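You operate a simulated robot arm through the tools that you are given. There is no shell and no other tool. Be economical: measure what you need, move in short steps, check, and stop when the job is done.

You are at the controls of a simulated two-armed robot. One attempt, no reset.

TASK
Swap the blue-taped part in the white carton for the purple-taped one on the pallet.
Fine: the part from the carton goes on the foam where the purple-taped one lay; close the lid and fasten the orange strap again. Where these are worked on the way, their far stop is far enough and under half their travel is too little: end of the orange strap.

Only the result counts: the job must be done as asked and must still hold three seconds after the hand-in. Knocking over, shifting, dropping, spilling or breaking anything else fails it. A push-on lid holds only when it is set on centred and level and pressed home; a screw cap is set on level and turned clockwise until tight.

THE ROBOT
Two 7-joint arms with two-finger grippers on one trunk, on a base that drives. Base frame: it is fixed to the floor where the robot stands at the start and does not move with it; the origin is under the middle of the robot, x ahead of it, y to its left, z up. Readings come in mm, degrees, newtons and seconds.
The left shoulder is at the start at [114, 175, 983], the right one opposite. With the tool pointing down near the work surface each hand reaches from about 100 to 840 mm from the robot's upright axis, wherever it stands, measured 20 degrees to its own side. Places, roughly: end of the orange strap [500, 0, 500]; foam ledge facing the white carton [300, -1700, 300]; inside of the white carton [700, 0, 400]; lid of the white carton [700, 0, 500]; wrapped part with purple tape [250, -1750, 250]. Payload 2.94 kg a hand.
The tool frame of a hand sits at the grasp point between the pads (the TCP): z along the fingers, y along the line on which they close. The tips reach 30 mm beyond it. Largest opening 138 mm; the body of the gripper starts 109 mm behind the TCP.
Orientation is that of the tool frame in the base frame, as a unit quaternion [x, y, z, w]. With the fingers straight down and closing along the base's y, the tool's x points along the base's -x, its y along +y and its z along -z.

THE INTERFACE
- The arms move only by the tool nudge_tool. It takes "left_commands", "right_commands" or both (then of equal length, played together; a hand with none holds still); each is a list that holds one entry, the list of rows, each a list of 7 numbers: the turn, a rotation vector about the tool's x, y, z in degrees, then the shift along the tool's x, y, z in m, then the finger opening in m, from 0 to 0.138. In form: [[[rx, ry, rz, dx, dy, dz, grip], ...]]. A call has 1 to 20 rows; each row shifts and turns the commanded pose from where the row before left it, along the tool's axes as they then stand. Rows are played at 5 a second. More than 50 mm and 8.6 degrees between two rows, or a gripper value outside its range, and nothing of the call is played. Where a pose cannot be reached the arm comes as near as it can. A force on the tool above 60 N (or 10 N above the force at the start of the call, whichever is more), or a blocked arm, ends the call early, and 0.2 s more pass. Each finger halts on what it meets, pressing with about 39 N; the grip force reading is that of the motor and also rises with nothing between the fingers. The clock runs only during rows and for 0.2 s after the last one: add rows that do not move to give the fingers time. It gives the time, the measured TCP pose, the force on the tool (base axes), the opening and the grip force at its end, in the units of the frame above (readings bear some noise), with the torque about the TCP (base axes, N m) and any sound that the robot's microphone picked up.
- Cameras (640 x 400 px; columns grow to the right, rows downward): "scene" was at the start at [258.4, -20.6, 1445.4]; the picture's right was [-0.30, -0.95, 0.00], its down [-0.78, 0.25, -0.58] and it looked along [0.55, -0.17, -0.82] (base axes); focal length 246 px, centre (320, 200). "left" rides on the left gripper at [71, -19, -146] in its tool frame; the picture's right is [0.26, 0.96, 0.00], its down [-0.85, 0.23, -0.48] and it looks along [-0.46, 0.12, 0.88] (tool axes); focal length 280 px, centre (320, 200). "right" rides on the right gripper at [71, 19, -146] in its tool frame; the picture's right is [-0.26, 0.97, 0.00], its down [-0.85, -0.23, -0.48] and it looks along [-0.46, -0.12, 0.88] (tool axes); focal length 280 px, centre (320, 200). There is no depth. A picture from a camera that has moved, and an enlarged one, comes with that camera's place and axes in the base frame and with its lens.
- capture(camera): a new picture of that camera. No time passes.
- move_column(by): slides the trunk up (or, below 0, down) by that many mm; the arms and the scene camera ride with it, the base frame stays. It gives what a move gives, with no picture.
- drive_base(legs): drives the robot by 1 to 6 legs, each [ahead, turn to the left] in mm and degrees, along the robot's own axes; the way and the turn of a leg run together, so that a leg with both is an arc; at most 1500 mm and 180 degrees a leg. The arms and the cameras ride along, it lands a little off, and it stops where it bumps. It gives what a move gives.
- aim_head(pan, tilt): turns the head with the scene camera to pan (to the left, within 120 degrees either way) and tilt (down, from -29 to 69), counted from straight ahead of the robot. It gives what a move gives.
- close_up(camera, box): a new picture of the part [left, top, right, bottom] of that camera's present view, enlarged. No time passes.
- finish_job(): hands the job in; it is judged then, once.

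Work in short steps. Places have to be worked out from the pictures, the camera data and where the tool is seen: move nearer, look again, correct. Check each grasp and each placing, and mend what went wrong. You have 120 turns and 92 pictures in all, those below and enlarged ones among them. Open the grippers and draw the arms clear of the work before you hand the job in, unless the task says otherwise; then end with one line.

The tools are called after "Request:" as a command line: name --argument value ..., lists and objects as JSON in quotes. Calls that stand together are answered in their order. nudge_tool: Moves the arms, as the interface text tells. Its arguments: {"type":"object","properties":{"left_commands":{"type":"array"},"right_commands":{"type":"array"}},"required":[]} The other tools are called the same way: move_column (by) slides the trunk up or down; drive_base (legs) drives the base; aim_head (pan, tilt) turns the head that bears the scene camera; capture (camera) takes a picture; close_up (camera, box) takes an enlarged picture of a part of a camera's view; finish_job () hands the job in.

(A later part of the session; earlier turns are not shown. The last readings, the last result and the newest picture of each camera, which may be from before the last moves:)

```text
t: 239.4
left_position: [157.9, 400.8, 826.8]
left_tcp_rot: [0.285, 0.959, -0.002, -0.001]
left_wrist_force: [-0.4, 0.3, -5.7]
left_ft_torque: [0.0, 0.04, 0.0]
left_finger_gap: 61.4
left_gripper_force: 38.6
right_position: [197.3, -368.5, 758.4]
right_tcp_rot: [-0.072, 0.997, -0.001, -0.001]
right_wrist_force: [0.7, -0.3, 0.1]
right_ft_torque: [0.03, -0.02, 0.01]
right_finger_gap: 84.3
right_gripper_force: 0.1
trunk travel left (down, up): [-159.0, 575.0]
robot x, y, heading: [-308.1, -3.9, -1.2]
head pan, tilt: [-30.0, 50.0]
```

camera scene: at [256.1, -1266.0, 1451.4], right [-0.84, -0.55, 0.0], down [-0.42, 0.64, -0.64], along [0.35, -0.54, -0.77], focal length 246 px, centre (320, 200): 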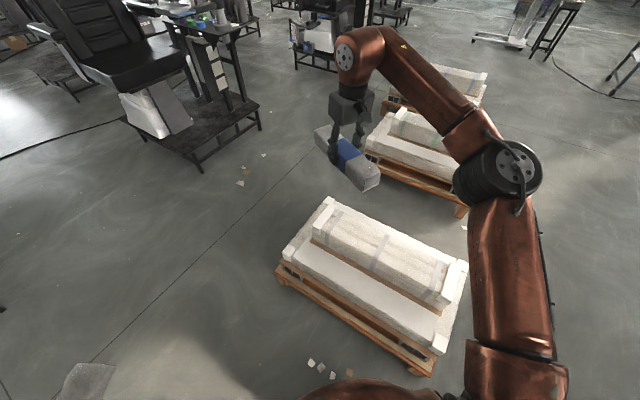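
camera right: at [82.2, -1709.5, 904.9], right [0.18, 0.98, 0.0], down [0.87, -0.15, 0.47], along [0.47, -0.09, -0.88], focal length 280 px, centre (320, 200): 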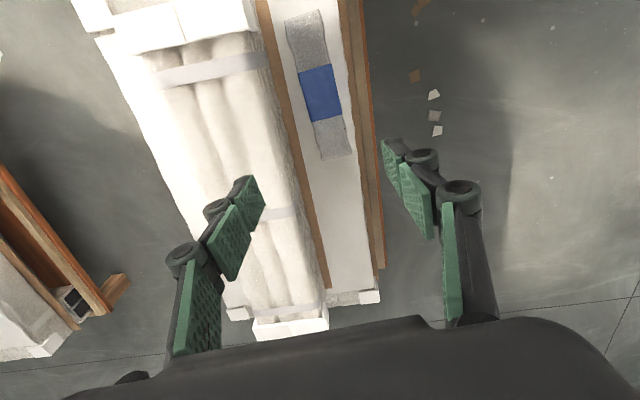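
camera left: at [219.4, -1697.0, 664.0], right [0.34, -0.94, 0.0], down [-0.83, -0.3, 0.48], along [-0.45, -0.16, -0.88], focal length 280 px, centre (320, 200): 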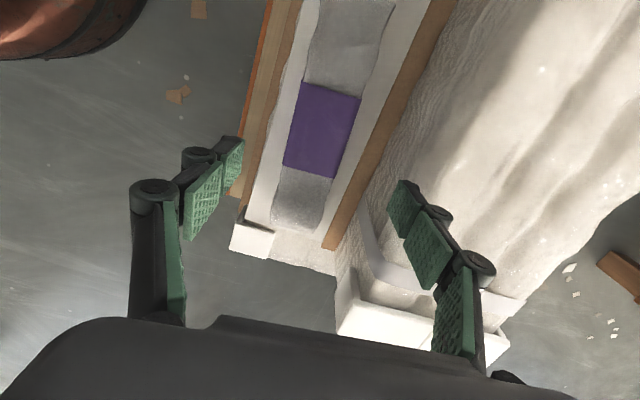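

The base is at (-308, -4). So that the left hand can reach the bar's slot at y≈-118, I move the base diagonally to about (-10, -160), facing the carton.

Request:
drive_base --legs '[[0, -13.2], [0, -13.2], [336, 0], [0, 13.8], [0, 13.8]]'

Request:
nudge_tool --left_commands '[[[0, 0, 0, 0, 0, 0, 0], [0, 0, 0, 0, 0, 0, 0], [0, 0, 0, 0, 0, 0, 0], [0, 0, 0, 0, 0, 0, 0]]]'

Request:
aim_head --pan 0 --tilt 55

Request:
capture --camera "scene"

```text
t: 245.0
left_position: [449.7, 250.2, 825.6]
left_tcp_rot: [0.275, 0.961, -0.002, -0.001]
left_wrist_force: [0.4, -0.7, -6.0]
left_ft_torque: [0.04, 0.04, 0.0]
left_finger_gap: 61.4
left_gripper_force: 39.0
right_position: [505.9, -517.9, 760.2]
right_tcp_rot: [-0.082, 0.997, -0.001, -0.002]
right_wrist_force: [-0.1, 0.3, 0.6]
right_ft_torque: [0.0, -0.02, 0.05]
right_finger_gap: 84.2
right_gripper_force: 0.1
trunk travel left (down, up): [-159.0, 575.0]
robot x, y, heading: [-8.4, -163.6, -0.2]
head pan, tilt: [-30.0, 50.0]
```

```text
t: 246.0
left_position: [450.7, 250.8, 826.8]
left_tcp_rot: [0.276, 0.961, -0.002, -0.001]
left_wrist_force: [0.7, 0.1, -5.4]
left_ft_torque: [0.03, 0.05, -0.03]
left_finger_gap: 61.4
left_gripper_force: 38.8
right_position: [506.3, -518.6, 759.0]
right_tcp_rot: [-0.082, 0.997, -0.002, -0.001]
right_wrist_force: [-1.0, 0.2, 0.0]
right_ft_torque: [0.03, 0.03, 0.01]
right_finger_gap: 84.0
right_gripper_force: 0.1
trunk travel left (down, up): [-159.0, 575.0]
robot x, y, heading: [-7.0, -161.3, -0.5]
head pan, tilt: [-30.0, 50.0]
```

```text
t: 246.9
left_position: [449.6, 250.2, 827.0]
left_tcp_rot: [0.276, 0.961, -0.002, -0.001]
left_wrist_force: [-0.3, 1.2, -5.1]
left_ft_torque: [0.05, 0.02, -0.02]
left_finger_gap: 61.4
left_gripper_force: 38.8
right_position: [506.7, -518.5, 759.1]
right_tcp_rot: [-0.081, 0.997, -0.001, -0.002]
right_wrist_force: [0.4, -0.1, -0.8]
right_ft_torque: [0.0, 0.0, 0.0]
right_finger_gap: 83.9
right_gripper_force: 0.1
trunk travel left (down, up): [-159.0, 575.0]
robot x, y, heading: [-6.8, -165.4, -0.5]
head pan, tilt: [0.0, 55.0]
```

```text
11 pictures are left
camera scene: at [253.7, -164.2, 1445.0], right [-0.01, -1.0, 0.0], down [-0.82, 0.01, -0.57], along [0.57, 0.0, -0.82], focal length 246 px, centre (320, 200)
```

scene: 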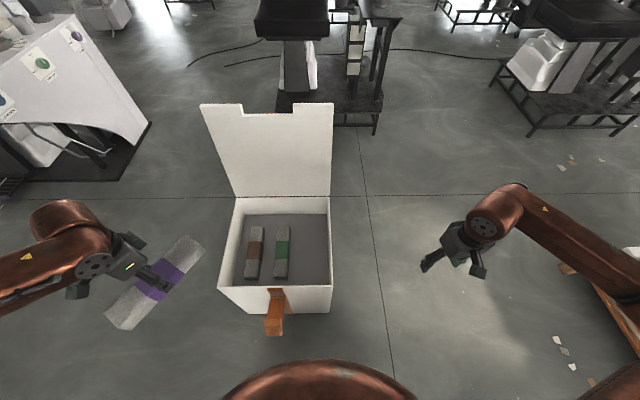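

The carton stands as left, with the slot on the right free. I square the purple bar and carry it over the slot.

Request:
nudge_tool --left_commands '[[[0, 0, -8, 0, 0, 0, 0], [0, 0, -8, 0, 0, 0, 0], [0, 0, -8, 0, 0, 0, 0], [0, 0, -8, 0, 0, 0, 0], [0, 0, 0, -0.0236, -0.0336, 0.017, 0], [0, 0, 0, -0.0236, -0.0336, 0.017, 0], [0, 0, 0, -0.0236, -0.0336, 0.017, 0], [0, 0, 0, -0.0236, -0.0336, 0.017, 0], [0, 0, 0, -0.0236, -0.0336, 0.017, 0], [0, 0, 0, -0.0236, -0.0336, 0.017, 0], [0, 0, 0, -0.0236, -0.0336, 0.017, 0], [0, 0, 0, -0.0236, -0.0336, 0.017, 0], [0, 0, 0, -0.0236, -0.0336, 0.017, 0], [0, 0, 0, -0.0236, -0.0336, 0.017, 0], [0, 0, 0, -0.0236, -0.0336, 0.017, 0], [0, 0, 0, 0, 0, 0, 0]]]'

```text
t: 250.3
left_position: [709.3, -117.7, 638.0]
left_tcp_rot: [0.0, 1.0, -0.001, -0.002]
left_wrist_force: [-0.2, 1.1, -6.0]
left_ft_torque: [0.0, 0.03, 0.01]
left_finger_gap: 61.6
left_gripper_force: 38.7
right_position: [506.0, -519.0, 759.4]
right_tcp_rot: [-0.083, 0.997, -0.001, -0.001]
right_wrist_force: [0.9, 0.2, 0.4]
right_ft_torque: [0.0, 0.01, 0.0]
right_finger_gap: 84.1
right_gripper_force: 0.0
trunk travel left (down, up): [-159.0, 575.0]
robot x, y, heading: [-10.0, -160.9, -0.4]
head pan, tilt: [0.0, 55.0]
```

Exactly above the slot. I lower to just above the floor and then creep down.

Request:
nudge_tool --left_commands '[[[0, 0, 0, 0, -0.001, 0.04, 0], [0, 0, 0, 0, 0, 0.04, 0], [0, 0, 0, 0, 0, 0.04, 0], [0, 0, 0, 0, 0, 0.04, 0], [0, 0, 0, 0, 0, 0.04, 0], [0, 0, 0, 0, 0, 0.03, 0], [0, 0, 0, 0, 0, 0.005, 0], [0, 0, 0, 0, 0, 0, 0]]]'

Request:
nudge_tool --left_commands '[[[0, 0, 0, 0, 0, 0.002, 0], [0, 0, 0, 0, 0, 0.002, 0], [0, 0, 0, 0, 0, 0.002, 0], [0, 0, 0, 0, 0, 0, 0]]]'

```text
t: 252.2
left_position: [709.1, -121.9, 407.6]
left_tcp_rot: [0.0, 1.0, -0.001, 0.001]
left_wrist_force: [-2.6, 4.7, 23.9]
left_ft_torque: [0.17, 0.08, -0.02]
left_finger_gap: 61.8
left_gripper_force: 39.0
right_position: [505.0, -518.6, 760.7]
right_tcp_rot: [-0.082, 0.997, -0.002, 0.0]
right_wrist_force: [0.1, 0.5, -0.7]
right_ft_torque: [-0.01, 0.04, 0.03]
right_finger_gap: 84.2
right_gripper_force: 0.1
trunk travel left (down, up): [-159.0, 575.0]
robot x, y, heading: [-8.7, -162.4, -0.2]
head pan, tilt: [0.0, 55.0]
```

```text
t: 253.2
left_position: [708.1, -122.0, 400.9]
left_tcp_rot: [0.001, 1.0, -0.002, 0.0]
left_wrist_force: [7.4, 4.2, 23.4]
left_ft_torque: [0.14, -0.26, -0.03]
left_finger_gap: 61.6
left_gripper_force: 39.1
right_position: [504.0, -519.6, 758.8]
right_tcp_rot: [-0.082, 0.997, -0.001, -0.001]
right_wrist_force: [0.3, 0.6, 0.1]
right_ft_torque: [0.0, 0.01, -0.01]
right_finger_gap: 83.9
right_gripper_force: 0.1
trunk travel left (down, up): [-159.0, 575.0]
robot x, y, heading: [-7.8, -162.0, -0.1]
head pan, tilt: [0.0, 55.0]
```

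There is a steady 23 N while it still sinks. I check visually.

Request:
capture --camera "left"

```text
10 pictures are left
camera left: at [636.8, -140.5, 545.6], right [-0.26, 0.96, 0.0], down [0.85, 0.23, 0.48], along [0.46, 0.12, -0.88], focal length 280 px, centre (320, 200)
```

left: 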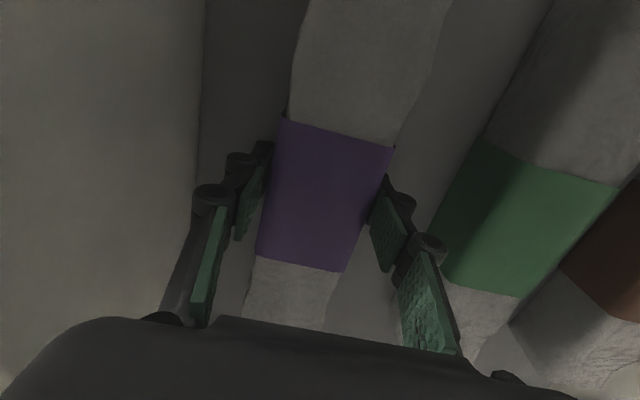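

The bar sits on the carton floor in its slot, parallel to its neighbours. I release and rise.

Request:
nudge_tool --left_commands '[[[0, 0, 0, 0, 0, 0.001, 0], [0, 0, 0, 0, 0, 0, 0.07], [0, 0, 0, 0, 0, 0, 0.082], [0, 0, 0, 0, 0, 0, 0.082], [0, 0, 0, 0, 0, -0.02, 0.082], [0, 0, 0, 0, 0, -0.04, 0.082], [0, 0, 0, 0, 0, -0.04, 0.082], [0, 0, 0, 0, 0, -0.04, 0.082], [0, 0, 0, 0, 0, -0.04, 0.082], [0, 0, 0, 0, 0, -0.04, 0.082], [0, 0, 0, 0, 0, -0.04, 0.082], [0, 0, 0, 0, 0, -0.04, 0.082], [0, 0, 0, 0, 0, -0.04, 0.082], [0, 0, 0, 0, 0, 0, 0.082]]]'

Request:
close_up --camera "left" --box '[180, 0, 620, 310]'

```text
t: 256.1
left_position: [707.6, -119.5, 735.8]
left_tcp_rot: [0.0, 1.0, -0.001, -0.004]
left_wrist_force: [-0.2, -0.4, -0.5]
left_ft_torque: [0.0, 0.0, -0.03]
left_finger_gap: 81.7
left_gripper_force: 0.1
right_position: [506.6, -519.5, 758.7]
right_tcp_rot: [-0.082, 0.997, -0.001, -0.002]
right_wrist_force: [-0.4, 0.3, 0.2]
right_ft_torque: [-0.01, -0.03, -0.03]
right_finger_gap: 83.9
right_gripper_force: 0.1
trunk travel left (down, up): [-159.0, 575.0]
robot x, y, heading: [-10.9, -164.1, -0.7]
head pan, tilt: [0.0, 55.0]
```

```text
1.29 times, centred on (400, 155) of left
camera zoom: at [636.7, -138.0, 880.3], right [-0.26, 0.96, 0.0], down [0.85, 0.23, 0.47], along [0.46, 0.12, -0.88], focal length 362 px, centre (217, 258)
```

zoom: 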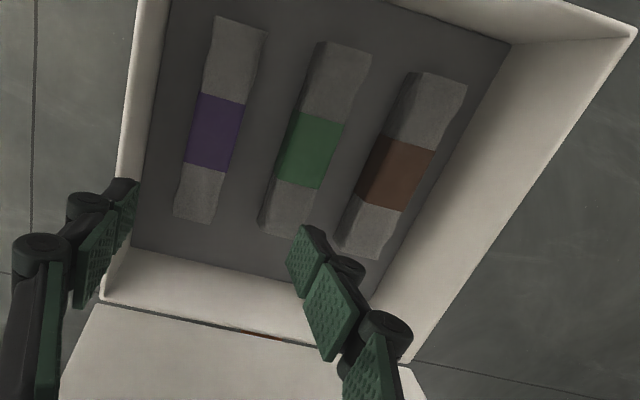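

The purple bar lies properly in its slot. To close the lid under control, I drive 50 mm nearer, bring the left hand under where the lid will come down (y≈130) and the right hand up before the lid's top edge.

Request:
drive_base --legs '[[50, 0]]'

Request:
nudge_tool --left_commands '[[[0, 0, 0, 0, 0, 0, 0], [0, 0, 0, 0, 0, 0, 0], [0, 0, 0, 0, 0, 0, 0], [0, 0, 0, 0, 0, 0, 0], [0, 0, 0, 0, 0, 0, 0]]]'

Request:
nudge_tool --left_commands '[[[0, 0, 0, 0.0097, 0.0357, -0.0234, 0], [0, 0, 0, 0.0097, 0.0357, -0.0234, 0], [0, 0, 0, 0.0097, 0.0357, -0.0234, 0], [0, 0, 0, 0.0097, 0.0357, -0.0234, 0], [0, 0, 0, 0.0097, 0.0357, -0.0234, 0], [0, 0, 0, 0.0097, 0.0357, -0.0234, 0], [0, 0, 0, 0.0097, 0.0357, -0.0234, 0], [0, -7.3, 0, 0, 0, 0, 0], [0, -7.3, 0, 0, 0, 0, 0], [0, -7.3, 0, 0, 0, 0, 0], [0, -7.3, 0, 0, 0, 0, 0], [0, -7.3, 0, 0, 0, 0, 0], [0, -7.3, 0, 0, 0, 0, 0], [0, -7.3, 0, 0, 0, 0, 0], [0, 0, 0, 0, 0, 0, 0], [0, 0, 0, 0, 0, 0, 0], [0, 0, 0, 0, 0, 0, 0]]]' --right_commands '[[[0, 0, 4.7, 0, 0, 0, 0], [0, 0, 4.7, 0, 0, 0, 0], [0, -7.5, 0, 0, 0, 0, 0], [0, -7.5, 0, 0, 0, 0, 0], [0, -7.5, 0, 0, 0, 0, 0], [0, -7.5, 0, 0, 0, 0, 0], [0, -7.5, 0, 0, 0, 0, 0], [0, -7.5, 0, 0, 0, 0, 0], [0, 0, 0, -0.0411, 0.0243, -0.003, 0], [0, 0, 0, -0.0411, 0.0243, -0.003, 0], [0, 0, 0, -0.0411, 0.0243, -0.003, 0], [0, 0, 0, -0.0411, 0.0243, -0.003, 0], [0, 0, 0, -0.0411, 0.0243, -0.003, 0], [0, 0, 0, -0.0411, 0.0243, -0.003, 0], [0, 0, 0, -0.0411, 0.0243, -0.003, 0], [0, 0, 0, -0.0411, 0.0243, -0.003, 0], [0, 0, 0, -0.0411, 0.0243, -0.003, 0]]]'

```text
t: 257.6
left_position: [758.4, -100.8, 734.8]
left_tcp_rot: [-0.121, 0.989, -0.083, -0.006]
left_wrist_force: [0.5, 2.3, -2.4]
left_ft_torque: [-0.32, 0.04, -0.03]
left_finger_gap: 82.0
left_gripper_force: 0.1
right_position: [469.3, -453.4, 764.2]
right_tcp_rot: [-0.077, 0.992, 0.063, -0.071]
right_wrist_force: [0.0, 1.1, 0.4]
right_ft_torque: [-0.21, 0.05, 0.01]
right_finger_gap: 84.2
right_gripper_force: 0.2
trunk travel left (down, up): [-159.0, 575.0]
robot x, y, heading: [41.9, -162.2, -0.3]
head pan, tilt: [0.0, 55.0]
stopped in leg 1: the robot was blocked; the commanded pose is now the measured one
```

```text
t: 257.9
left_position: [694.5, -99.2, 773.9]
left_tcp_rot: [-0.146, 0.984, -0.101, 0.018]
left_wrist_force: [1.1, 2.2, -2.1]
left_ft_torque: [-0.26, 0.1, -0.05]
left_finger_gap: 53.7
left_gripper_force: 1.3
right_position: [382.8, -429.8, 775.0]
right_tcp_rot: [-0.074, 0.989, 0.091, -0.091]
right_wrist_force: [0.7, 1.0, 0.1]
right_ft_torque: [-0.12, 0.11, 0.07]
right_finger_gap: 84.3
right_gripper_force: 0.0
trunk travel left (down, up): [-159.0, 575.0]
robot x, y, heading: [42.8, -165.7, -0.2]
head pan, tilt: [0.0, 55.0]
stopped in row 1 (left hand): the arm was blocked; the commanded pose is now the measured one
```

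```text
t: 258.3
left_position: [607.5, -82.2, 824.1]
left_tcp_rot: [-0.132, 0.984, -0.09, 0.073]
left_wrist_force: [0.0, -1.3, -4.2]
left_ft_torque: [0.17, 0.01, -0.02]
left_finger_gap: 22.1
left_gripper_force: 0.8
right_position: [350.6, -441.4, 794.3]
right_tcp_rot: [-0.038, 0.997, 0.072, -0.007]
right_wrist_force: [-7.9, -3.6, 6.8]
right_ft_torque: [0.21, -0.88, -0.1]
right_finger_gap: 55.9
right_gripper_force: 0.5
trunk travel left (down, up): [-159.0, 575.0]
robot x, y, heading: [41.0, -163.8, 0.0]
head pan, tilt: [0.0, 55.0]
stopped in row 1 (left hand): the arm was blocked; the commanded pose is now the measured one
```

Swaying again after the drive. I settle first.

Request:
nudge_tool --left_commands '[[[0, 0, 0, 0, 0, 0, 0], [0, 0, 0, 0, 0, 0, 0], [0, 0, 0, 0, 0, 0, 0], [0, 0, 0, 0, 0, 0, 0]]]'

Request:
nudge_tool --left_commands '[[[0, 0, 0, 0, 0, 0, 0], [0, 0, 0, 0, 0, 0, 0], [0, 0, 0, 0, 0, 0, 0], [0, 0, 0, 0, 0, 0, 0]]]'

Request:
nudge_tool --left_commands '[[[0, 0, 0, 0, 0, 0, 0], [0, 0, 0, 0, 0, 0, 0], [0, 0, 0, 0, 0, 0, 0], [0, 0, 0, 0, 0, 0, 0]]]'

```text
t: 259.3
left_position: [640.4, -79.1, 805.5]
left_tcp_rot: [-0.137, 0.986, -0.076, 0.053]
left_wrist_force: [2.2, 0.1, -0.4]
left_ft_torque: [-0.03, 0.15, -0.03]
left_finger_gap: 0.0
left_gripper_force: 28.1
right_position: [346.2, -434.7, 779.6]
right_tcp_rot: [-0.067, 0.993, 0.079, -0.049]
right_wrist_force: [0.3, 0.2, -0.3]
right_ft_torque: [0.05, 0.06, 0.03]
right_finger_gap: 0.0
right_gripper_force: 28.6
trunk travel left (down, up): [-159.0, 575.0]
robot x, y, heading: [41.9, -162.1, -0.2]
head pan, tilt: [0.0, 55.0]
```

```text
t: 260.3
left_position: [639.6, -79.9, 806.9]
left_tcp_rot: [-0.136, 0.986, -0.076, 0.055]
left_wrist_force: [-1.1, 0.1, 0.7]
left_ft_torque: [-0.01, 0.01, 0.01]
left_finger_gap: 0.1
left_gripper_force: 29.0
right_position: [343.0, -434.3, 783.2]
right_tcp_rot: [-0.069, 0.993, 0.08, -0.049]
right_wrist_force: [0.1, 0.1, -0.6]
right_ft_torque: [-0.01, 0.05, 0.0]
right_finger_gap: 0.0
right_gripper_force: 28.4
trunk travel left (down, up): [-159.0, 575.0]
robot x, y, heading: [44.1, -162.8, -0.5]
head pan, tilt: [0.0, 55.0]
```

```text
t: 261.3
left_position: [637.6, -78.8, 807.2]
left_tcp_rot: [-0.136, 0.986, -0.076, 0.054]
left_wrist_force: [-0.4, -0.2, 0.9]
left_ft_torque: [0.0, 0.01, -0.03]
left_finger_gap: 0.0
left_gripper_force: 27.9
right_position: [343.6, -433.1, 782.4]
right_tcp_rot: [-0.069, 0.993, 0.079, -0.048]
right_wrist_force: [0.6, 0.1, 0.0]
right_ft_torque: [-0.03, -0.01, -0.03]
right_finger_gap: 0.0
right_gripper_force: 28.0
trunk travel left (down, up): [-159.0, 575.0]
robot x, y, heading: [44.5, -164.2, -0.1]
head pan, tilt: [0.0, 55.0]
```

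Settled. I bring the left hand to its catching pose and the right hand forward and tilted, then up before the lid edge.

Request:
nudge_tool --left_commands '[[[0, 0, 0, 0, 0, 0, 0], [0, 0, 0, 0, 0, 0, 0], [-0.17, -6.36, 2.63, 0, 0, 0, 0], [-0.17, -6.36, 2.63, 0, 0, 0, 0], [-0.17, -6.36, 2.63, 0, 0, 0, 0], [-0.17, -6.36, 2.63, 0, 0, 0, 0], [-0.17, -6.36, 2.63, 0, 0, 0, 0], [-0.17, -6.36, 2.63, 0, 0, 0, 0], [-0.17, -6.36, 2.63, 0, 0, 0, 0], [0, 0, 0, 0, 0, 0, 0], [0, 0, 0, 0, 0, 0, 0], [0, 0, 0, 0, 0, 0, 0]]]' --right_commands '[[[0, 0, 0, -0.04, 0, -0.02, 0], [0, 0, 0, -0.04, 0, -0.02, 0], [0, 0, 0, -0.04, 0, -0.02, 0], [0, 0, 0, -0.04, 0, -0.02, 0], [0, 0, 0, -0.04, 0, -0.02, 0], [1.69, -7.2, 0.57, 0, 0, 0, 0], [1.69, -7.2, 0.57, 0, 0, 0, 0], [1.69, -7.2, 0.57, 0, 0, 0, 0], [1.69, -7.2, 0.57, 0, 0, 0, 0], [1.69, -7.2, 0.57, 0, 0, 0, 0], [1.69, -7.2, 0.57, 0, 0, 0, 0], [1.69, -7.2, 0.57, 0, 0, 0, 0]]]'

Request:
nudge_tool --left_commands '[[[0, 0, 0, -0.0175, 0.0348, -0.0029, 0], [0, 0, 0, -0.0175, 0.0348, -0.0029, 0], [0, 0, 0, -0.0175, 0.0348, -0.0029, 0], [0, 0, 0, -0.0175, 0.0348, -0.0029, 0], [0, 0, 0, -0.0175, 0.0348, -0.0029, 0], [0, 0, 0, -0.0175, 0.0348, -0.0029, 0], [0, 0, 0, 0, 0, 0, 0], [0, 0, 0, 0, 0, 0, 0], [0, 0, 0, 0, 0, 0, 0], [0, 0, 0, 0, 0, 0, 0], [0, 0, 0, 0, 0, 0, 0]]]' --right_commands '[[[0, 0, 0, -0.0373, 0.0215, 0.0135, 0], [0, 0, 0, -0.0373, 0.0215, 0.0135, 0], [0, 0, 0, -0.0373, 0.0215, 0.0135, 0], [0, 0, 0, -0.0373, 0.0215, 0.0135, 0], [0, 0, 0, -0.0373, 0.0215, 0.0135, 0], [0, 0, 0, -0.0373, 0.0215, 0.0135, 0], [0, 0, 0, -0.0373, 0.0215, 0.0135, 0], [0, 0, 0, -0.0373, 0.0215, 0.0135, 0], [0, 0, 0, -0.0373, 0.0215, 0.0135, 0], [0, 0, 0, -0.0373, 0.0215, 0.0135, 0], [0, 0, 0, 0, 0, 0, 0]]]'

```text
t: 263.9
left_position: [642.2, -78.1, 804.1]
left_tcp_rot: [0.001, 0.901, 0.004, 0.434]
left_wrist_force: [0.7, -0.2, 0.9]
left_ft_torque: [0.02, -0.02, 0.0]
left_finger_gap: 0.2
left_gripper_force: 28.2
left hand out of reach, approached as far as the arm can: row 9
right_position: [550.6, -419.3, 863.9]
right_tcp_rot: [-0.01, 0.946, 0.012, 0.324]
right_wrist_force: [0.0, -0.5, 1.6]
right_ft_torque: [0.03, -0.01, -0.04]
right_finger_gap: 0.1
right_gripper_force: 28.3
right hand out of reach, approached as far as the arm can: row 12
trunk travel left (down, up): [-159.0, 575.0]
robot x, y, heading: [47.1, -162.5, -0.1]
head pan, tilt: [0.0, 55.0]
```

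```text
t: 266.3
left_position: [703.1, 126.3, 895.6]
left_tcp_rot: [0.001, 0.902, 0.004, 0.431]
left_wrist_force: [0.8, 0.0, 0.2]
left_ft_torque: [0.01, 0.01, 0.02]
left_finger_gap: 0.0
left_gripper_force: 28.4
left hand out of reach, approached as far as the arm can: row 1, 2
right_position: [925.2, -196.6, 988.4]
right_tcp_rot: [-0.011, 0.946, 0.012, 0.323]
right_wrist_force: [-0.8, -0.5, -0.7]
right_ft_torque: [0.04, -0.01, 0.0]
right_finger_gap: 0.0
right_gripper_force: 28.7
trunk travel left (down, up): [-159.0, 575.0]
robot x, y, heading: [45.4, -160.7, -0.2]
head pan, tilt: [0.0, 55.0]
```

The hands are placed; the right tip is just before the lid edge. I lift it over and beyond the edge, then check with a picture.

Request:
nudge_tool --right_commands '[[[0, 0, 0, -0.0214, 0, -0.0277, 0], [0, 0, 0, -0.0214, 0, -0.0277, 0], [0, 0, 0, -0.0356, 0, 0.0275, 0], [0, 0, 0, -0.0356, 0, 0.0275, 0], [0, 0, 0, 0, 0, 0, 0]]]'

Request:
capture --camera "right"

```text
t: 267.5
left_position: [705.7, 129.8, 892.4]
left_tcp_rot: [0.001, 0.903, 0.004, 0.429]
left_wrist_force: [0.1, 0.5, 0.0]
left_ft_torque: [-0.01, -0.07, -0.04]
left_finger_gap: 0.1
left_gripper_force: 28.3
right_position: [991.8, -193.3, 1058.1]
right_tcp_rot: [-0.011, 0.948, 0.01, 0.319]
right_wrist_force: [0.3, 0.6, 0.5]
right_ft_torque: [-0.11, -0.05, -0.09]
right_finger_gap: 0.0
right_gripper_force: 28.6
right hand out of reach, approached as far as the arm can: row 4
trunk travel left (down, up): [-159.0, 575.0]
robot x, y, heading: [43.6, -163.0, -0.1]
head pan, tilt: [0.0, 55.0]
```

```text
8 pictures are left
camera right: at [846.1, -178.5, 1130.1], right [0.18, 0.97, 0.17], down [0.39, -0.23, 0.89], along [0.9, -0.09, -0.42], focal length 280 px, centre (320, 200)
```

right: 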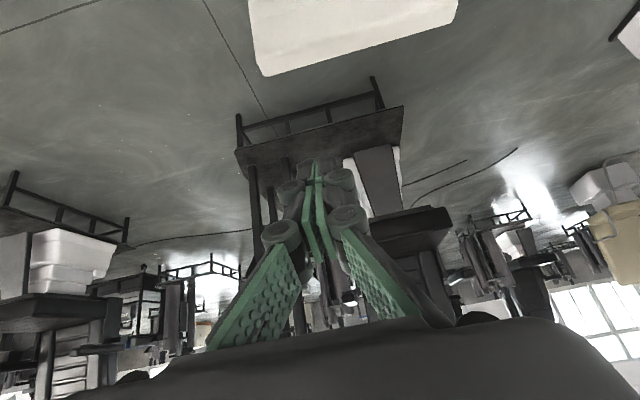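

The lid edge is at about x 980, z 968. I lower the fingertips behind it and pull it gently forward past upright, onto the waiting left hand.

Request:
nudge_tool --right_commands '[[[0, 0, 0, 0.0037, 0, 0.0318, 0], [0, 0, 0, 0.0037, 0, 0.0318, 0], [0, 0, 0, 0.0138, 0, 0.0178, 0], [0, 0, 0, 0.0138, 0, 0.0178, 0], [0, 0, 0, 0, 0, 0, 0], [0, 0, 0, 0.0127, 0, -0.0098, 0], [0, 0, 0, 0.0127, 0, -0.0098, 0], [0, 0, 0, 0.0127, 0, -0.0098, 0], [0, 0, 0, 0.0127, 0, -0.0098, 0], [0, 0, 0, 0.0127, 0, -0.0098, 0], [0, 0, 0, 0.0127, 0, -0.0098, 0], [0, 0, 0, 0.0127, 0, -0.0098, 0], [0, 0, 0, 0.0127, 0, -0.0098, 0], [0, 0, 0, 0.0127, 0, -0.0098, 0], [0, 0, 0, 0, 0, 0, 0]]]'

Request:
capture --camera "scene"

```text
t: 268.3
left_position: [693.6, 128.9, 904.1]
left_tcp_rot: [-0.001, 0.899, 0.002, 0.437]
left_wrist_force: [0.6, 0.8, 0.3]
left_ft_torque: [0.01, 0.02, -0.04]
left_finger_gap: 0.1
left_gripper_force: 28.3
right_position: [996.1, -198.7, 1006.2]
right_tcp_rot: [-0.007, 0.944, 0.009, 0.329]
right_wrist_force: [-0.5, 0.1, -0.4]
right_ft_torque: [-0.05, -0.09, 0.01]
right_finger_gap: 0.1
right_gripper_force: 28.3
right hand out of reach, approached as far as the arm can: row 2
trunk travel left (down, up): [-159.0, 575.0]
robot x, y, heading: [44.0, -166.7, -0.2]
head pan, tilt: [0.0, 55.0]
stopped in row 4 (right hand): the arm was blocked; the commanded pose is now the measured one
```

```text
7 pictures are left
camera scene: at [337.1, -164.3, 1442.9], right [0.0, -1.0, 0.0], down [-0.83, 0.0, -0.55], along [0.55, 0.0, -0.83], focal length 246 px, centre (320, 200)
```

scene: 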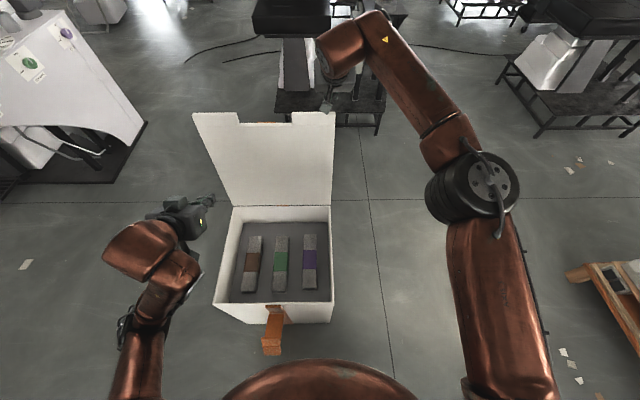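

The nearly straight arm leaned the trunk. With the hand flatter the reach suffices: I lift a little, tilt to 45°, dip behind the edge and pull forward.

Request:
nudge_tool --right_commands '[[[0, 0, 0, 0, 0, 0, 0], [0, 0, 0, -0.0186, 0, -0.0235, 0], [0, -6.6, 0, 0, 0, 0, 0], [0, 0, 0, 0, 0, 0, 0], [0, 0, 0, 0.0156, 0, 0.0269, 0], [0, 0, 0, 0.0156, 0, 0.0269, 0], [0, 0, 0, 0, 0, 0, 0], [0, 0, 0, 0.0078, 0, -0.0064, 0], [0, 0, 0, 0.0078, 0, -0.0064, 0], [0, 0, 0, 0.0078, 0, -0.0064, 0], [0, 0, 0, 0.0156, 0, -0.0127, 0], [0, 0, 0, 0.0156, 0, -0.0127, 0], [0, 0, 0, 0.0156, 0, -0.0127, 0], [0, 0, 0, 0.0156, 0, -0.0127, 0], [0, 0, 0, 0.0156, 0, -0.0127, 0], [0, 0, 0, 0, 0, 0, 0]]]'

```text
t: 268.6
left_position: [694.0, 134.6, 905.9]
left_tcp_rot: [-0.015, 0.899, -0.004, 0.438]
left_wrist_force: [-0.6, -0.6, -0.2]
left_ft_torque: [0.01, 0.03, -0.01]
left_finger_gap: 0.0
left_gripper_force: 29.1
right_position: [979.3, -209.3, 1025.2]
right_tcp_rot: [0.005, 0.941, 0.006, 0.338]
right_wrist_force: [-0.2, -0.7, -0.5]
right_ft_torque: [0.11, -0.07, 0.1]
right_finger_gap: 0.0
right_gripper_force: 28.5
trunk travel left (down, up): [-159.0, 575.0]
robot x, y, heading: [42.8, -164.6, -0.2]
head pan, tilt: [0.0, 55.0]
stopped in row 1 (right hand): the arm was blocked; the commanded pose is now the measured one
```

Settling once more before the move.

Request:
nudge_tool --right_commands '[[[0, 0, 0, 0, 0, 0, 0], [0, 0, 0, 0, 0, 0, 0], [0, 0, 0, 0, 0, 0, 0], [0, 0, 0, 0, 0, 0, 0]]]'

Request:
nudge_tool --right_commands '[[[0, 0, 0, 0, 0, 0, 0], [0, 0, 0, 0, 0, 0, 0], [0, 0, 0, 0, 0, 0, 0], [0, 0, 0, 0, 0, 0, 0]]]'

Request:
nudge_tool --right_commands '[[[0, 0, 0, 0, 0, 0, 0], [0, 0, 0, 0, 0, 0, 0], [0, 0, 0, 0, 0, 0, 0]]]'

```text
t: 269.0
left_position: [692.3, 138.3, 913.7]
left_tcp_rot: [-0.027, 0.896, -0.015, 0.442]
left_wrist_force: [0.1, -0.6, -0.2]
left_ft_torque: [0.0, 0.0, -0.01]
left_finger_gap: 0.1
left_gripper_force: 28.7
right_position: [953.1, -212.1, 1046.0]
right_tcp_rot: [0.006, 0.936, 0.005, 0.352]
right_wrist_force: [-0.1, -0.8, -0.9]
right_ft_torque: [0.09, -0.07, 0.02]
right_finger_gap: 0.0
right_gripper_force: 28.5
trunk travel left (down, up): [-159.0, 575.0]
robot x, y, heading: [43.2, -166.5, -0.2]
head pan, tilt: [0.0, 55.0]
stopped in row 1 (right hand): the arm was blocked; the commanded pose is now the measured one
```

```text
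t: 269.3
left_position: [684.6, 140.4, 923.0]
left_tcp_rot: [-0.036, 0.893, -0.023, 0.448]
left_wrist_force: [-1.1, -0.7, -0.1]
left_ft_torque: [-0.03, -0.03, 0.03]
left_finger_gap: 0.1
left_gripper_force: 28.6
right_position: [926.7, -211.5, 1067.5]
right_tcp_rot: [0.006, 0.931, 0.004, 0.365]
right_wrist_force: [-0.3, -0.3, -1.1]
right_ft_torque: [0.02, 0.02, 0.0]
right_finger_gap: 0.1
right_gripper_force: 28.7
trunk travel left (down, up): [-159.0, 575.0]
robot x, y, heading: [46.4, -165.0, -0.3]
head pan, tilt: [0.0, 55.0]
stopped in row 1 (right hand): the arm was blocked; the commanded pose is now the measured one
```

```text
t: 270.1
left_position: [680.7, 137.3, 922.0]
left_tcp_rot: [-0.027, 0.893, -0.019, 0.449]
left_wrist_force: [0.5, 0.4, -0.3]
left_ft_torque: [0.0, 0.01, 0.04]
left_finger_gap: 0.1
left_gripper_force: 27.8
right_position: [936.7, -209.4, 1059.0]
right_tcp_rot: [0.005, 0.933, 0.005, 0.359]
right_wrist_force: [-0.4, 0.2, -0.5]
right_ft_torque: [0.06, -0.04, 0.01]
right_finger_gap: 0.0
right_gripper_force: 29.2
trunk travel left (down, up): [-159.0, 575.0]
robot x, y, heading: [41.7, -160.9, -0.2]
head pan, tilt: [0.0, 55.0]
```

Settled. Now the reach over the edge along the finger direction, then the pull.

Request:
nudge_tool --right_commands '[[[0, 0, 0, -0.0004, 0.0098, 0.0276, 0], [0, 0, 0, -0.0004, 0.0098, 0.0276, 0], [0, 0, 0, -0.0004, 0.0098, 0.0276, 0], [0, 0, 0, -0.0004, 0.0098, 0.0276, 0], [0, 0, 0, 0, 0, 0, 0], [0, 0, 0, 0.0081, 0, -0.006, 0], [0, 0, 0, 0.0081, 0, -0.006, 0], [0, 0, 0, 0.0081, 0, -0.006, 0], [0, 0, 0, 0.0162, 0, -0.0119, 0], [0, 0, 0, 0.0162, 0, -0.0119, 0], [0, 0, 0, 0.0162, 0, -0.0119, 0], [0, 0, 0, 0.0162, 0, -0.0119, 0], [0, 0, 0, 0.0162, 0, -0.0119, 0], [0, 0, 0, 0, 0, 0, 0], [0, 0, 0, 0, 0, 0, 0]]]'

Request:
capture --camera "scene"

```text
t: 273.3
left_position: [673.3, 135.9, 923.2]
left_tcp_rot: [-0.026, 0.892, -0.017, 0.451]
left_wrist_force: [-1.4, -0.3, -0.7]
left_ft_torque: [0.02, 0.02, 0.0]
left_finger_gap: 0.0
left_gripper_force: 28.5
right_position: [876.1, -167.8, 967.0]
right_tcp_rot: [0.006, 0.932, 0.004, 0.361]
right_wrist_force: [0.6, -0.8, 0.2]
right_ft_torque: [0.04, -0.03, 0.0]
right_finger_gap: 0.0
right_gripper_force: 28.2
trunk travel left (down, up): [-159.0, 575.0]
robot x, y, heading: [42.8, -167.2, -0.6]
head pan, tilt: [0.0, 55.0]
```

```text
6 pictures are left
camera scene: at [304.4, -163.8, 1445.0], right [-0.01, -1.0, 0.0], down [-0.82, 0.0, -0.57], along [0.57, 0.0, -0.82], focal length 246 px, centre (320, 200)
```

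scene: 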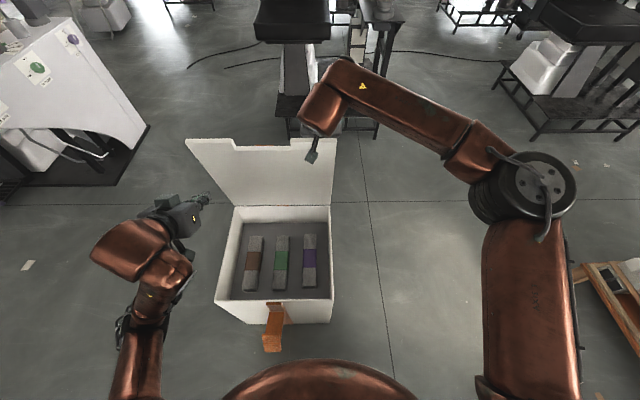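

The lid now stands at about 77° and holds by itself. I withdraw the left hand and press the lid down with the right hand along its arc.

Request:
nudge_tool --left_commands '[[[0, 0, 0, 0.0297, 0, -0.037, 0], [0, 0, 0, 0.0297, 0, -0.037, 0], [0, 0, 0, 0.0297, 0, -0.037, 0], [0, 0, 0, 0.0297, 0, -0.037, 0], [0, 0, 0, 0, 0, 0, 0], [0, 0, 0, 0, 0, 0, 0], [0, 0, 0, 0, 0, 0, 0], [0, 0, 0, 0, 0, 0, 0], [0, 0, 0, 0, 0, 0, 0], [0, 0, 0, 0, 0, 0, 0], [0, 0, 0, 0, 0, 0, 0], [0, 0, 0, 0, 0, 0, 0], [0, 0, 0, 0, 0, 0, 0], [0, 0, 0, 0, 0, 0, 0], [0, 0, 0, 0, 0, 0, 0], [0, 0, 0, 0, 0, 0, 0], [0, 0, 0, 0, 0, 0, 0], [0, 0, 0, 0, 0, 0, 0]]]' --right_commands '[[[0, 0, 0, 0, 0, 0, 0], [0, 0, 0, 0.0252, 0, -0.0084, 0], [0, 0, 0, 0.0252, 0, -0.0084, 0], [0, 0, 0, 0.0252, 0, -0.0084, 0], [0, 0, 0, 0.0287, 0, -0.0078, 0], [0, 0, 0, 0.0287, 0, -0.0078, 0], [0, 0, 0, 0.0287, 0, -0.0078, 0], [0, 0, 0, 0.0287, 0, -0.0078, 0], [0, 0, 0, 0.0287, 0, -0.0078, 0], [0, 0, 0, 0.03, 0, 0.0021, 0], [0, 0, 0, 0.03, 0, 0.0021, 0], [0, 0, 0, 0.03, 0, 0.0021, 0], [0, 0, 0, 0.03, 0, 0.0021, 0], [0, 0, 0, 0.03, 0, 0.0021, 0], [0, 0, 0, 0.026, 0, 0.0106, 0], [0, 0, 0, 0.026, 0, 0.0106, 0], [0, 0, 0, 0.026, 0, 0.0106, 0], [0, 0, 0, 0.026, 0, 0.0106, 0]]]'

Request:
capture --camera "scene"

```text
t: 277.1
left_position: [672.5, 136.4, 923.6]
left_tcp_rot: [-0.025, 0.892, -0.017, 0.452]
left_wrist_force: [0.2, -0.1, -0.3]
left_ft_torque: [0.0, -0.02, -0.04]
left_finger_gap: 0.1
left_gripper_force: 28.2
left hand out of reach, approached as far as the arm can: row 1, 2, 3, 4
right_position: [519.0, -163.1, 658.2]
right_tcp_rot: [0.005, 0.933, 0.005, 0.361]
right_wrist_force: [0.8, -0.1, 0.4]
right_ft_torque: [-0.02, -0.02, 0.02]
right_finger_gap: 0.2
right_gripper_force: 28.0
trunk travel left (down, up): [-159.0, 575.0]
robot x, y, heading: [43.0, -166.3, -0.4]
head pan, tilt: [0.0, 55.0]
```

```text
5 pictures are left
camera scene: at [304.4, -163.8, 1445.0], right [-0.01, -1.0, 0.0], down [-0.82, 0.0, -0.57], along [0.57, 0.0, -0.82], focal length 246 px, centre (320, 200)
```

scene: 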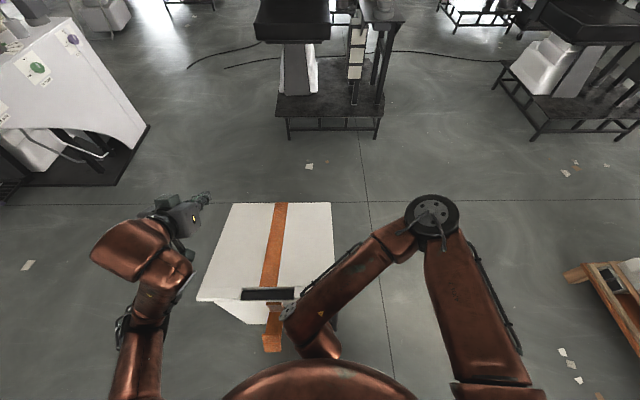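

The lid is nearly down. I turn the right hand upright and press the lid home at its front, then rise.

Request:
nudge_tool --right_commands '[[[0, 7, 0, 0, 0, 0, 0], [0, 7, 0, 0, 0, 0, 0], [0, 7, 0, 0, 0, 0, 0], [0, 7, 0, 0, 0, 0, 0], [0, 7, 0, 0, 0, 0, 0], [0, 7, 0, 0, 0, 0, 0], [0, 0, 0, 0, 0, 0.015, 0], [0, 0, 0, 0, 0, 0.015, 0], [0, 0, 0, 0, 0, 0.015, 0], [0, 0, 0, 0, 0, 0.015, 0], [0, 0, 0, 0, 0, 0.015, 0], [0, 0, 0, 0, 0, 0.012, 0], [0, 0, 0, 0, 0, 0.01, 0], [0, 0, 0, 0, 0, 0.008, 0], [0, 0, 0, 0, 0, 0.006, 0], [0, 0, 0, 0, 0, 0.005, 0], [0, 0, 0, 0, 0, 0.004, 0], [0, 0, 0, 0, 0, 0, 0]]]'

Request:
nudge_tool --right_commands '[[[0, 0, 0, 0, 0, -0.03, 0], [0, 0, 0, 0, -0.02, -0.04, 0], [0, 0, 0, 0, -0.03, -0.04, 0], [0, 0, 0, 0, -0.03, -0.04, 0], [0, 0, 0, 0, 0, 0, 0]]]'

Request:
drive_base --legs '[[-125, 0], [-125, 0]]'

Request:
nudge_tool --left_commands '[[[0, 0, 0, 0, 0, 0, 0], [0, 0, 0, 0, 0, 0, 0], [0, 0, 0, 0, 0, 0, 0], [0, 0, 0, 0, 0, 0, 0]]]'

Request:
nudge_tool --left_commands '[[[0, 0, 0, 0, 0, 0, 0], [0, 0, 0, 0, 0, 0, 0], [0, 0, 0, 0, 0, 0, 0], [0, 0, 0, 0, 0, 0, 0]]]'

```text
t: 280.7
left_position: [673.1, 134.3, 926.4]
left_tcp_rot: [-0.024, 0.891, -0.018, 0.453]
left_wrist_force: [0.0, 0.3, -1.2]
left_ft_torque: [-0.02, 0.03, 0.01]
left_finger_gap: 0.1
left_gripper_force: 28.2
right_position: [520.0, -161.4, 544.7]
right_tcp_rot: [0.004, 1.0, 0.007, 0.004]
right_wrist_force: [-9.1, -12.0, 36.9]
right_ft_torque: [-0.4, 0.56, 0.12]
right_finger_gap: 5.8
right_gripper_force: 29.1
trunk travel left (down, up): [-159.0, 575.0]
robot x, y, heading: [41.4, -168.8, -0.5]
head pan, tilt: [0.0, 55.0]
stopped in row 18 (right hand): the force on the tool passed its limit at 68 N (the readings are from after the stop); the commanded pose is now the measured one
```

```text
t: 281.9
left_position: [672.9, 136.6, 924.3]
left_tcp_rot: [-0.025, 0.891, -0.017, 0.453]
left_wrist_force: [-0.8, 0.0, 0.3]
left_ft_torque: [-0.01, -0.03, 0.0]
left_finger_gap: 0.1
left_gripper_force: 27.9
right_position: [519.5, -242.2, 692.0]
right_tcp_rot: [0.005, 1.0, 0.007, 0.003]
right_wrist_force: [-1.3, -0.2, 0.6]
right_ft_torque: [-0.02, 0.01, 0.0]
right_finger_gap: 0.1
right_gripper_force: 28.2
trunk travel left (down, up): [-159.0, 575.0]
robot x, y, heading: [41.3, -163.5, -0.1]
head pan, tilt: [0.0, 55.0]
```

```text
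t: 283.3
left_position: [571.4, 147.4, 925.2]
left_tcp_rot: [-0.059, 0.892, -0.046, 0.446]
left_wrist_force: [0.6, -0.7, 0.0]
left_ft_torque: [-0.02, 0.01, -0.06]
left_finger_gap: 0.0
left_gripper_force: 28.7
right_position: [368.8, -245.3, 704.7]
right_tcp_rot: [0.005, 1.0, 0.007, 0.024]
right_wrist_force: [-0.8, -0.2, -0.1]
right_ft_torque: [0.04, -0.03, -0.03]
right_finger_gap: 0.0
right_gripper_force: 28.2
trunk travel left (down, up): [-159.0, 575.0]
robot x, y, heading: [-84.9, -164.3, -0.6]
head pan, tilt: [0.0, 55.0]
stopped in leg 1: the robot was blocked; the commanded pose is now the measured one
```

```text
t: 284.3
left_position: [551.8, 144.9, 933.3]
left_tcp_rot: [-0.051, 0.888, -0.043, 0.455]
left_wrist_force: [0.1, -0.6, -0.6]
left_ft_torque: [0.0, 0.01, -0.03]
left_finger_gap: 0.1
left_gripper_force: 28.4
right_position: [361.4, -244.6, 707.1]
right_tcp_rot: [0.005, 1.0, 0.007, 0.029]
right_wrist_force: [0.4, -0.1, -0.4]
right_ft_torque: [0.01, 0.01, -0.02]
right_finger_gap: 0.0
right_gripper_force: 28.3
trunk travel left (down, up): [-159.0, 575.0]
robot x, y, heading: [-82.3, -163.9, -0.3]
head pan, tilt: [0.0, 55.0]
```

```text
t: 285.3
left_position: [546.3, 144.9, 936.2]
left_tcp_rot: [-0.051, 0.886, -0.04, 0.458]
left_wrist_force: [-0.4, 0.3, 0.8]
left_ft_torque: [-0.02, -0.01, 0.01]
left_finger_gap: 0.2
left_gripper_force: 27.9
right_position: [358.0, -244.5, 708.3]
right_tcp_rot: [0.004, 0.999, 0.007, 0.032]
right_wrist_force: [0.7, 0.0, 0.4]
right_ft_torque: [0.0, 0.01, 0.03]
right_finger_gap: 0.1
right_gripper_force: 29.0
trunk travel left (down, up): [-159.0, 575.0]
robot x, y, heading: [-81.5, -164.7, -0.6]
head pan, tilt: [0.0, 55.0]
```

The lid pressed home (68 N, tip at z≈515). I back off 150 mm further and settle.

Request:
drive_base --legs '[[-150, 0]]'

Request:
nudge_tool --left_commands '[[[0, 0, 0, 0, 0, 0, 0], [0, 0, 0, 0, 0, 0, 0], [0, 0, 0, 0, 0, 0, 0], [0, 0, 0, 0, 0, 0, 0]]]'

Request:
nudge_tool --left_commands '[[[0, 0, 0, 0, 0, 0, 0], [0, 0, 0, 0, 0, 0, 0], [0, 0, 0, 0, 0, 0, 0], [0, 0, 0, 0, 0, 0, 0]]]'

Request:
nudge_tool --left_commands '[[[0, 0, 0, 0, 0, 0, 0], [0, 0, 0, 0, 0, 0, 0], [0, 0, 0, 0, 0, 0, 0], [0, 0, 0, 0, 0, 0, 0]]]'

Request:
close_up --camera "scene" --box '[180, 160, 400, 330]'

```text
t: 286.7
left_position: [433.6, 159.7, 940.7]
left_tcp_rot: [-0.089, 0.885, -0.078, 0.451]
left_wrist_force: [1.0, 0.5, -1.6]
left_ft_torque: [-0.02, -0.03, -0.05]
left_finger_gap: 0.1
left_gripper_force: 28.8
right_position: [197.3, -247.1, 720.4]
right_tcp_rot: [0.003, 0.998, 0.008, 0.055]
right_wrist_force: [0.4, 0.5, 0.0]
right_ft_torque: [0.02, -0.05, -0.02]
right_finger_gap: 0.0
right_gripper_force: 28.2
trunk travel left (down, up): [-159.0, 575.0]
robot x, y, heading: [-217.9, -161.1, -0.4]
head pan, tilt: [0.0, 55.0]
stopped in leg 1: the robot was blocked; the commanded pose is now the measured one
```

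```text
t: 287.7
left_position: [413.1, 157.0, 948.7]
left_tcp_rot: [-0.082, 0.881, -0.071, 0.461]
left_wrist_force: [0.5, -0.5, -0.2]
left_ft_torque: [0.0, 0.02, 0.0]
left_finger_gap: 0.0
left_gripper_force: 28.6
right_position: [186.9, -247.7, 723.7]
right_tcp_rot: [0.005, 0.998, 0.008, 0.059]
right_wrist_force: [0.2, -0.5, 0.1]
right_ft_torque: [0.01, 0.08, 0.01]
right_finger_gap: 0.0
right_gripper_force: 27.9
trunk travel left (down, up): [-159.0, 575.0]
robot x, y, heading: [-219.4, -161.9, -0.1]
head pan, tilt: [0.0, 55.0]
```

```text
t: 288.7
left_position: [407.3, 156.9, 949.4]
left_tcp_rot: [-0.081, 0.88, -0.071, 0.463]
left_wrist_force: [0.1, 0.6, 0.1]
left_ft_torque: [-0.02, 0.02, -0.02]
left_finger_gap: 0.4
left_gripper_force: 28.2
right_position: [184.1, -247.2, 724.8]
right_tcp_rot: [0.004, 0.998, 0.008, 0.062]
right_wrist_force: [-0.3, 0.5, 0.4]
right_ft_torque: [-0.05, 0.04, -0.03]
right_finger_gap: 0.0
right_gripper_force: 28.3
trunk travel left (down, up): [-159.0, 575.0]
robot x, y, heading: [-217.1, -164.2, -0.2]
head pan, tilt: [0.0, 55.0]
```

```text
t: 289.7
left_position: [408.1, 157.8, 950.4]
left_tcp_rot: [-0.081, 0.88, -0.071, 0.463]
left_wrist_force: [-0.7, 0.0, -0.9]
left_ft_torque: [-0.01, -0.03, 0.03]
left_finger_gap: 0.1
left_gripper_force: 28.6
right_position: [184.5, -247.3, 724.8]
right_tcp_rot: [0.003, 0.998, 0.009, 0.062]
right_wrist_force: [-0.2, 0.4, 0.1]
right_ft_torque: [0.0, -0.03, -0.01]
right_finger_gap: 0.1
right_gripper_force: 27.8
trunk travel left (down, up): [-159.0, 575.0]
robot x, y, heading: [-214.1, -162.0, -0.2]
head pan, tilt: [0.0, 55.0]
```

```text
2.35 times, centred on (290, 245) of scene
camera zoom: at [42.5, -162.7, 1445.0], right [-0.01, -1.0, 0.0], down [-0.82, 0.0, -0.57], along [0.57, 0.0, -0.82], focal length 578 px, centre (391, 94)
```

zoom: 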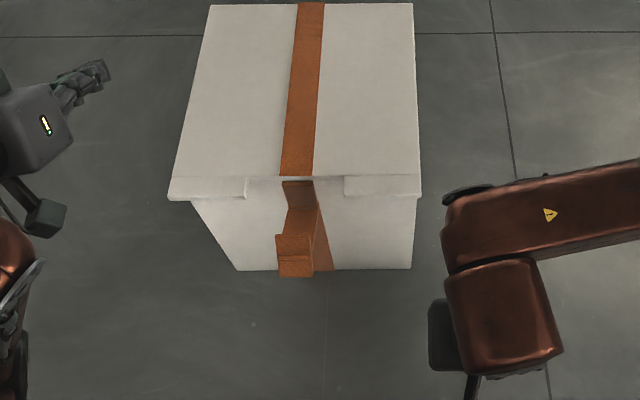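

The lid is shut; the strap end still hangs out. I bring the closed left fingers beneath its lip and swing it up along its arc.

Request:
nudge_tool --left_commands '[[[-2, 5.2, 5.85, 0, 0, 0, 0], [-2, 5.2, 5.85, 0, 0, 0, 0], [0, 0, 0, 0.0365, -0.0111, 0.0246, 0], [0, 0, 0, 0.0365, -0.0111, 0.0246, 0], [0, 0, 0, 0.0365, -0.0111, 0.0246, 0], [0, 0, 0, 0.0365, -0.0111, 0.0246, 0], [0, 0, 0, 0.0365, -0.0111, 0.0246, 0], [0, 0, 0, 0.0365, -0.0111, 0.0246, 0], [0, 0, 0, 0.0365, -0.0111, 0.0246, 0], [0, 0, 0, 0.0365, -0.0111, 0.0246, 0], [0, 0, 0, 0.0365, -0.0111, 0.0246, 0], [0, 0, 0, 0.0365, -0.0111, 0.0246, 0], [0, 0, 0, 0.0365, -0.0111, 0.0246, 0], [0, 0, 0, 0.0365, -0.0111, 0.0246, 0], [0, 0, 0, 0.0365, -0.0111, 0.0246, 0], [0, 0, 0, 0.0365, -0.0111, 0.0246, 0], [0, 0, 0, 0, 0, 0, 0]]]'

Request:
capture --camera "left"

```text
t: 293.3
left_position: [305.9, 14.7, 345.8]
left_tcp_rot: [0.013, 0.925, 0.015, 0.379]
left_wrist_force: [-0.1, -0.5, 0.1]
left_ft_torque: [-0.03, 0.01, -0.02]
left_finger_gap: 0.0
left_gripper_force: 28.6
left hand out of reach, approached as far as the arm can: row 1, 3, 4
right_position: [184.0, -247.5, 724.2]
right_tcp_rot: [0.004, 0.998, 0.008, 0.062]
right_wrist_force: [-0.3, 0.4, -0.7]
right_ft_torque: [-0.03, 0.01, -0.02]
right_finger_gap: 0.0
right_gripper_force: 28.5
trunk travel left (down, up): [-159.0, 575.0]
robot x, y, heading: [-220.9, -161.5, -0.2]
head pan, tilt: [0.0, 55.0]
```

```text
3 pictures are left
camera left: at [151.8, -4.6, 398.1], right [-0.18, 0.97, -0.15], down [0.27, 0.19, 0.94], along [0.95, 0.12, -0.3], focal length 280 px, centre (320, 200)
```

left: 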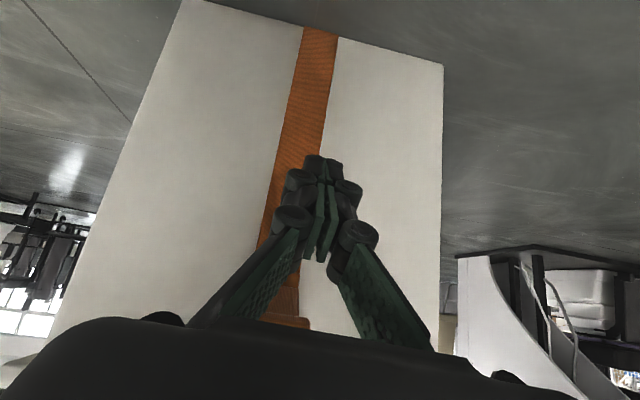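

The flap's lip is just above ahead of the fingers. I slide under it and lift along the arc to the lid.

Request:
nudge_tool --left_commands '[[[0, 0, 0, -0.0233, -0.004, 0.0233, 0], [0, 0, 0, -0.0233, -0.004, 0.0233, 0], [0, 0, 0, -0.0067, 0, -0.0138, 0], [0, 0, 0, -0.0067, 0, -0.0138, 0], [0, 0, 0, -0.0092, 0, -0.0113, 0], [0, 0, 0, -0.0092, 0, -0.0113, 0], [0, 0, 0, -0.0092, 0, -0.0113, 0], [0, 0, 0, -0.0092, 0, -0.0113, 0], [0, 0, 0, -0.014, 0, -0.0048, 0], [0, 0, 0, -0.014, 0, -0.0048, 0], [0, 0, 0, -0.014, 0, -0.0048, 0], [0, 0, 0, -0.014, 0, -0.0048, 0], [0, 0, 0, -0.0143, 0, 0.003, 0], [0, 0, 0, -0.0143, 0, 0.003, 0], [0, 0, 0, -0.0143, 0, 0.003, 0], [0, 0, 0, -0.0143, 0, 0.003, 0], [0, 0, 0, 0, 0, 0, 0]]]'

Request:
close_up --camera "scene" --box '[220, 180, 380, 300]'

```text
t: 297.0
left_position: [432.5, 34.3, 518.9]
left_tcp_rot: [0.004, 0.925, 0.042, 0.379]
left_wrist_force: [-5.6, 5.6, -2.4]
left_ft_torque: [0.02, 0.01, 0.05]
left_finger_gap: 0.0
left_gripper_force: 28.2
right_position: [181.6, -243.5, 721.7]
right_tcp_rot: [-0.002, 0.998, 0.013, 0.058]
right_wrist_force: [-0.9, 0.7, -0.6]
right_ft_torque: [-0.08, -0.04, -0.04]
right_finger_gap: 0.0
right_gripper_force: 28.3
trunk travel left (down, up): [-159.0, 575.0]
robot x, y, heading: [-218.5, -164.5, 0.3]
head pan, tilt: [0.0, 55.0]
stopped in row 17 (right hand): the arm was blocked; the commanded pose is now the measured one
```

```text
3.33 times, centred on (300, 240) of scene
camera zoom: at [42.6, -162.1, 1444.8], right [0.0, -1.0, 0.0], down [-0.82, 0.0, -0.57], along [0.57, 0.0, -0.82], focal length 819 px, centre (387, 67)
```

zoom: 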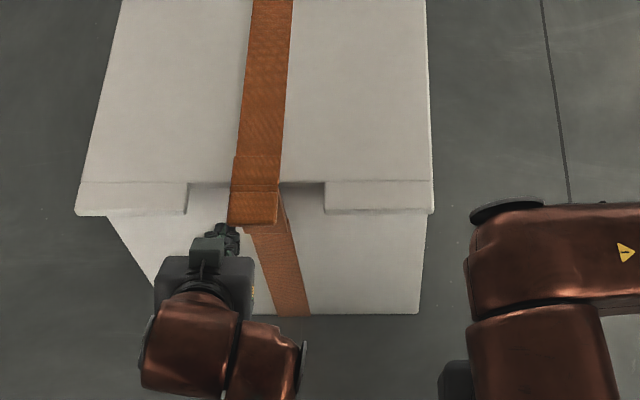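

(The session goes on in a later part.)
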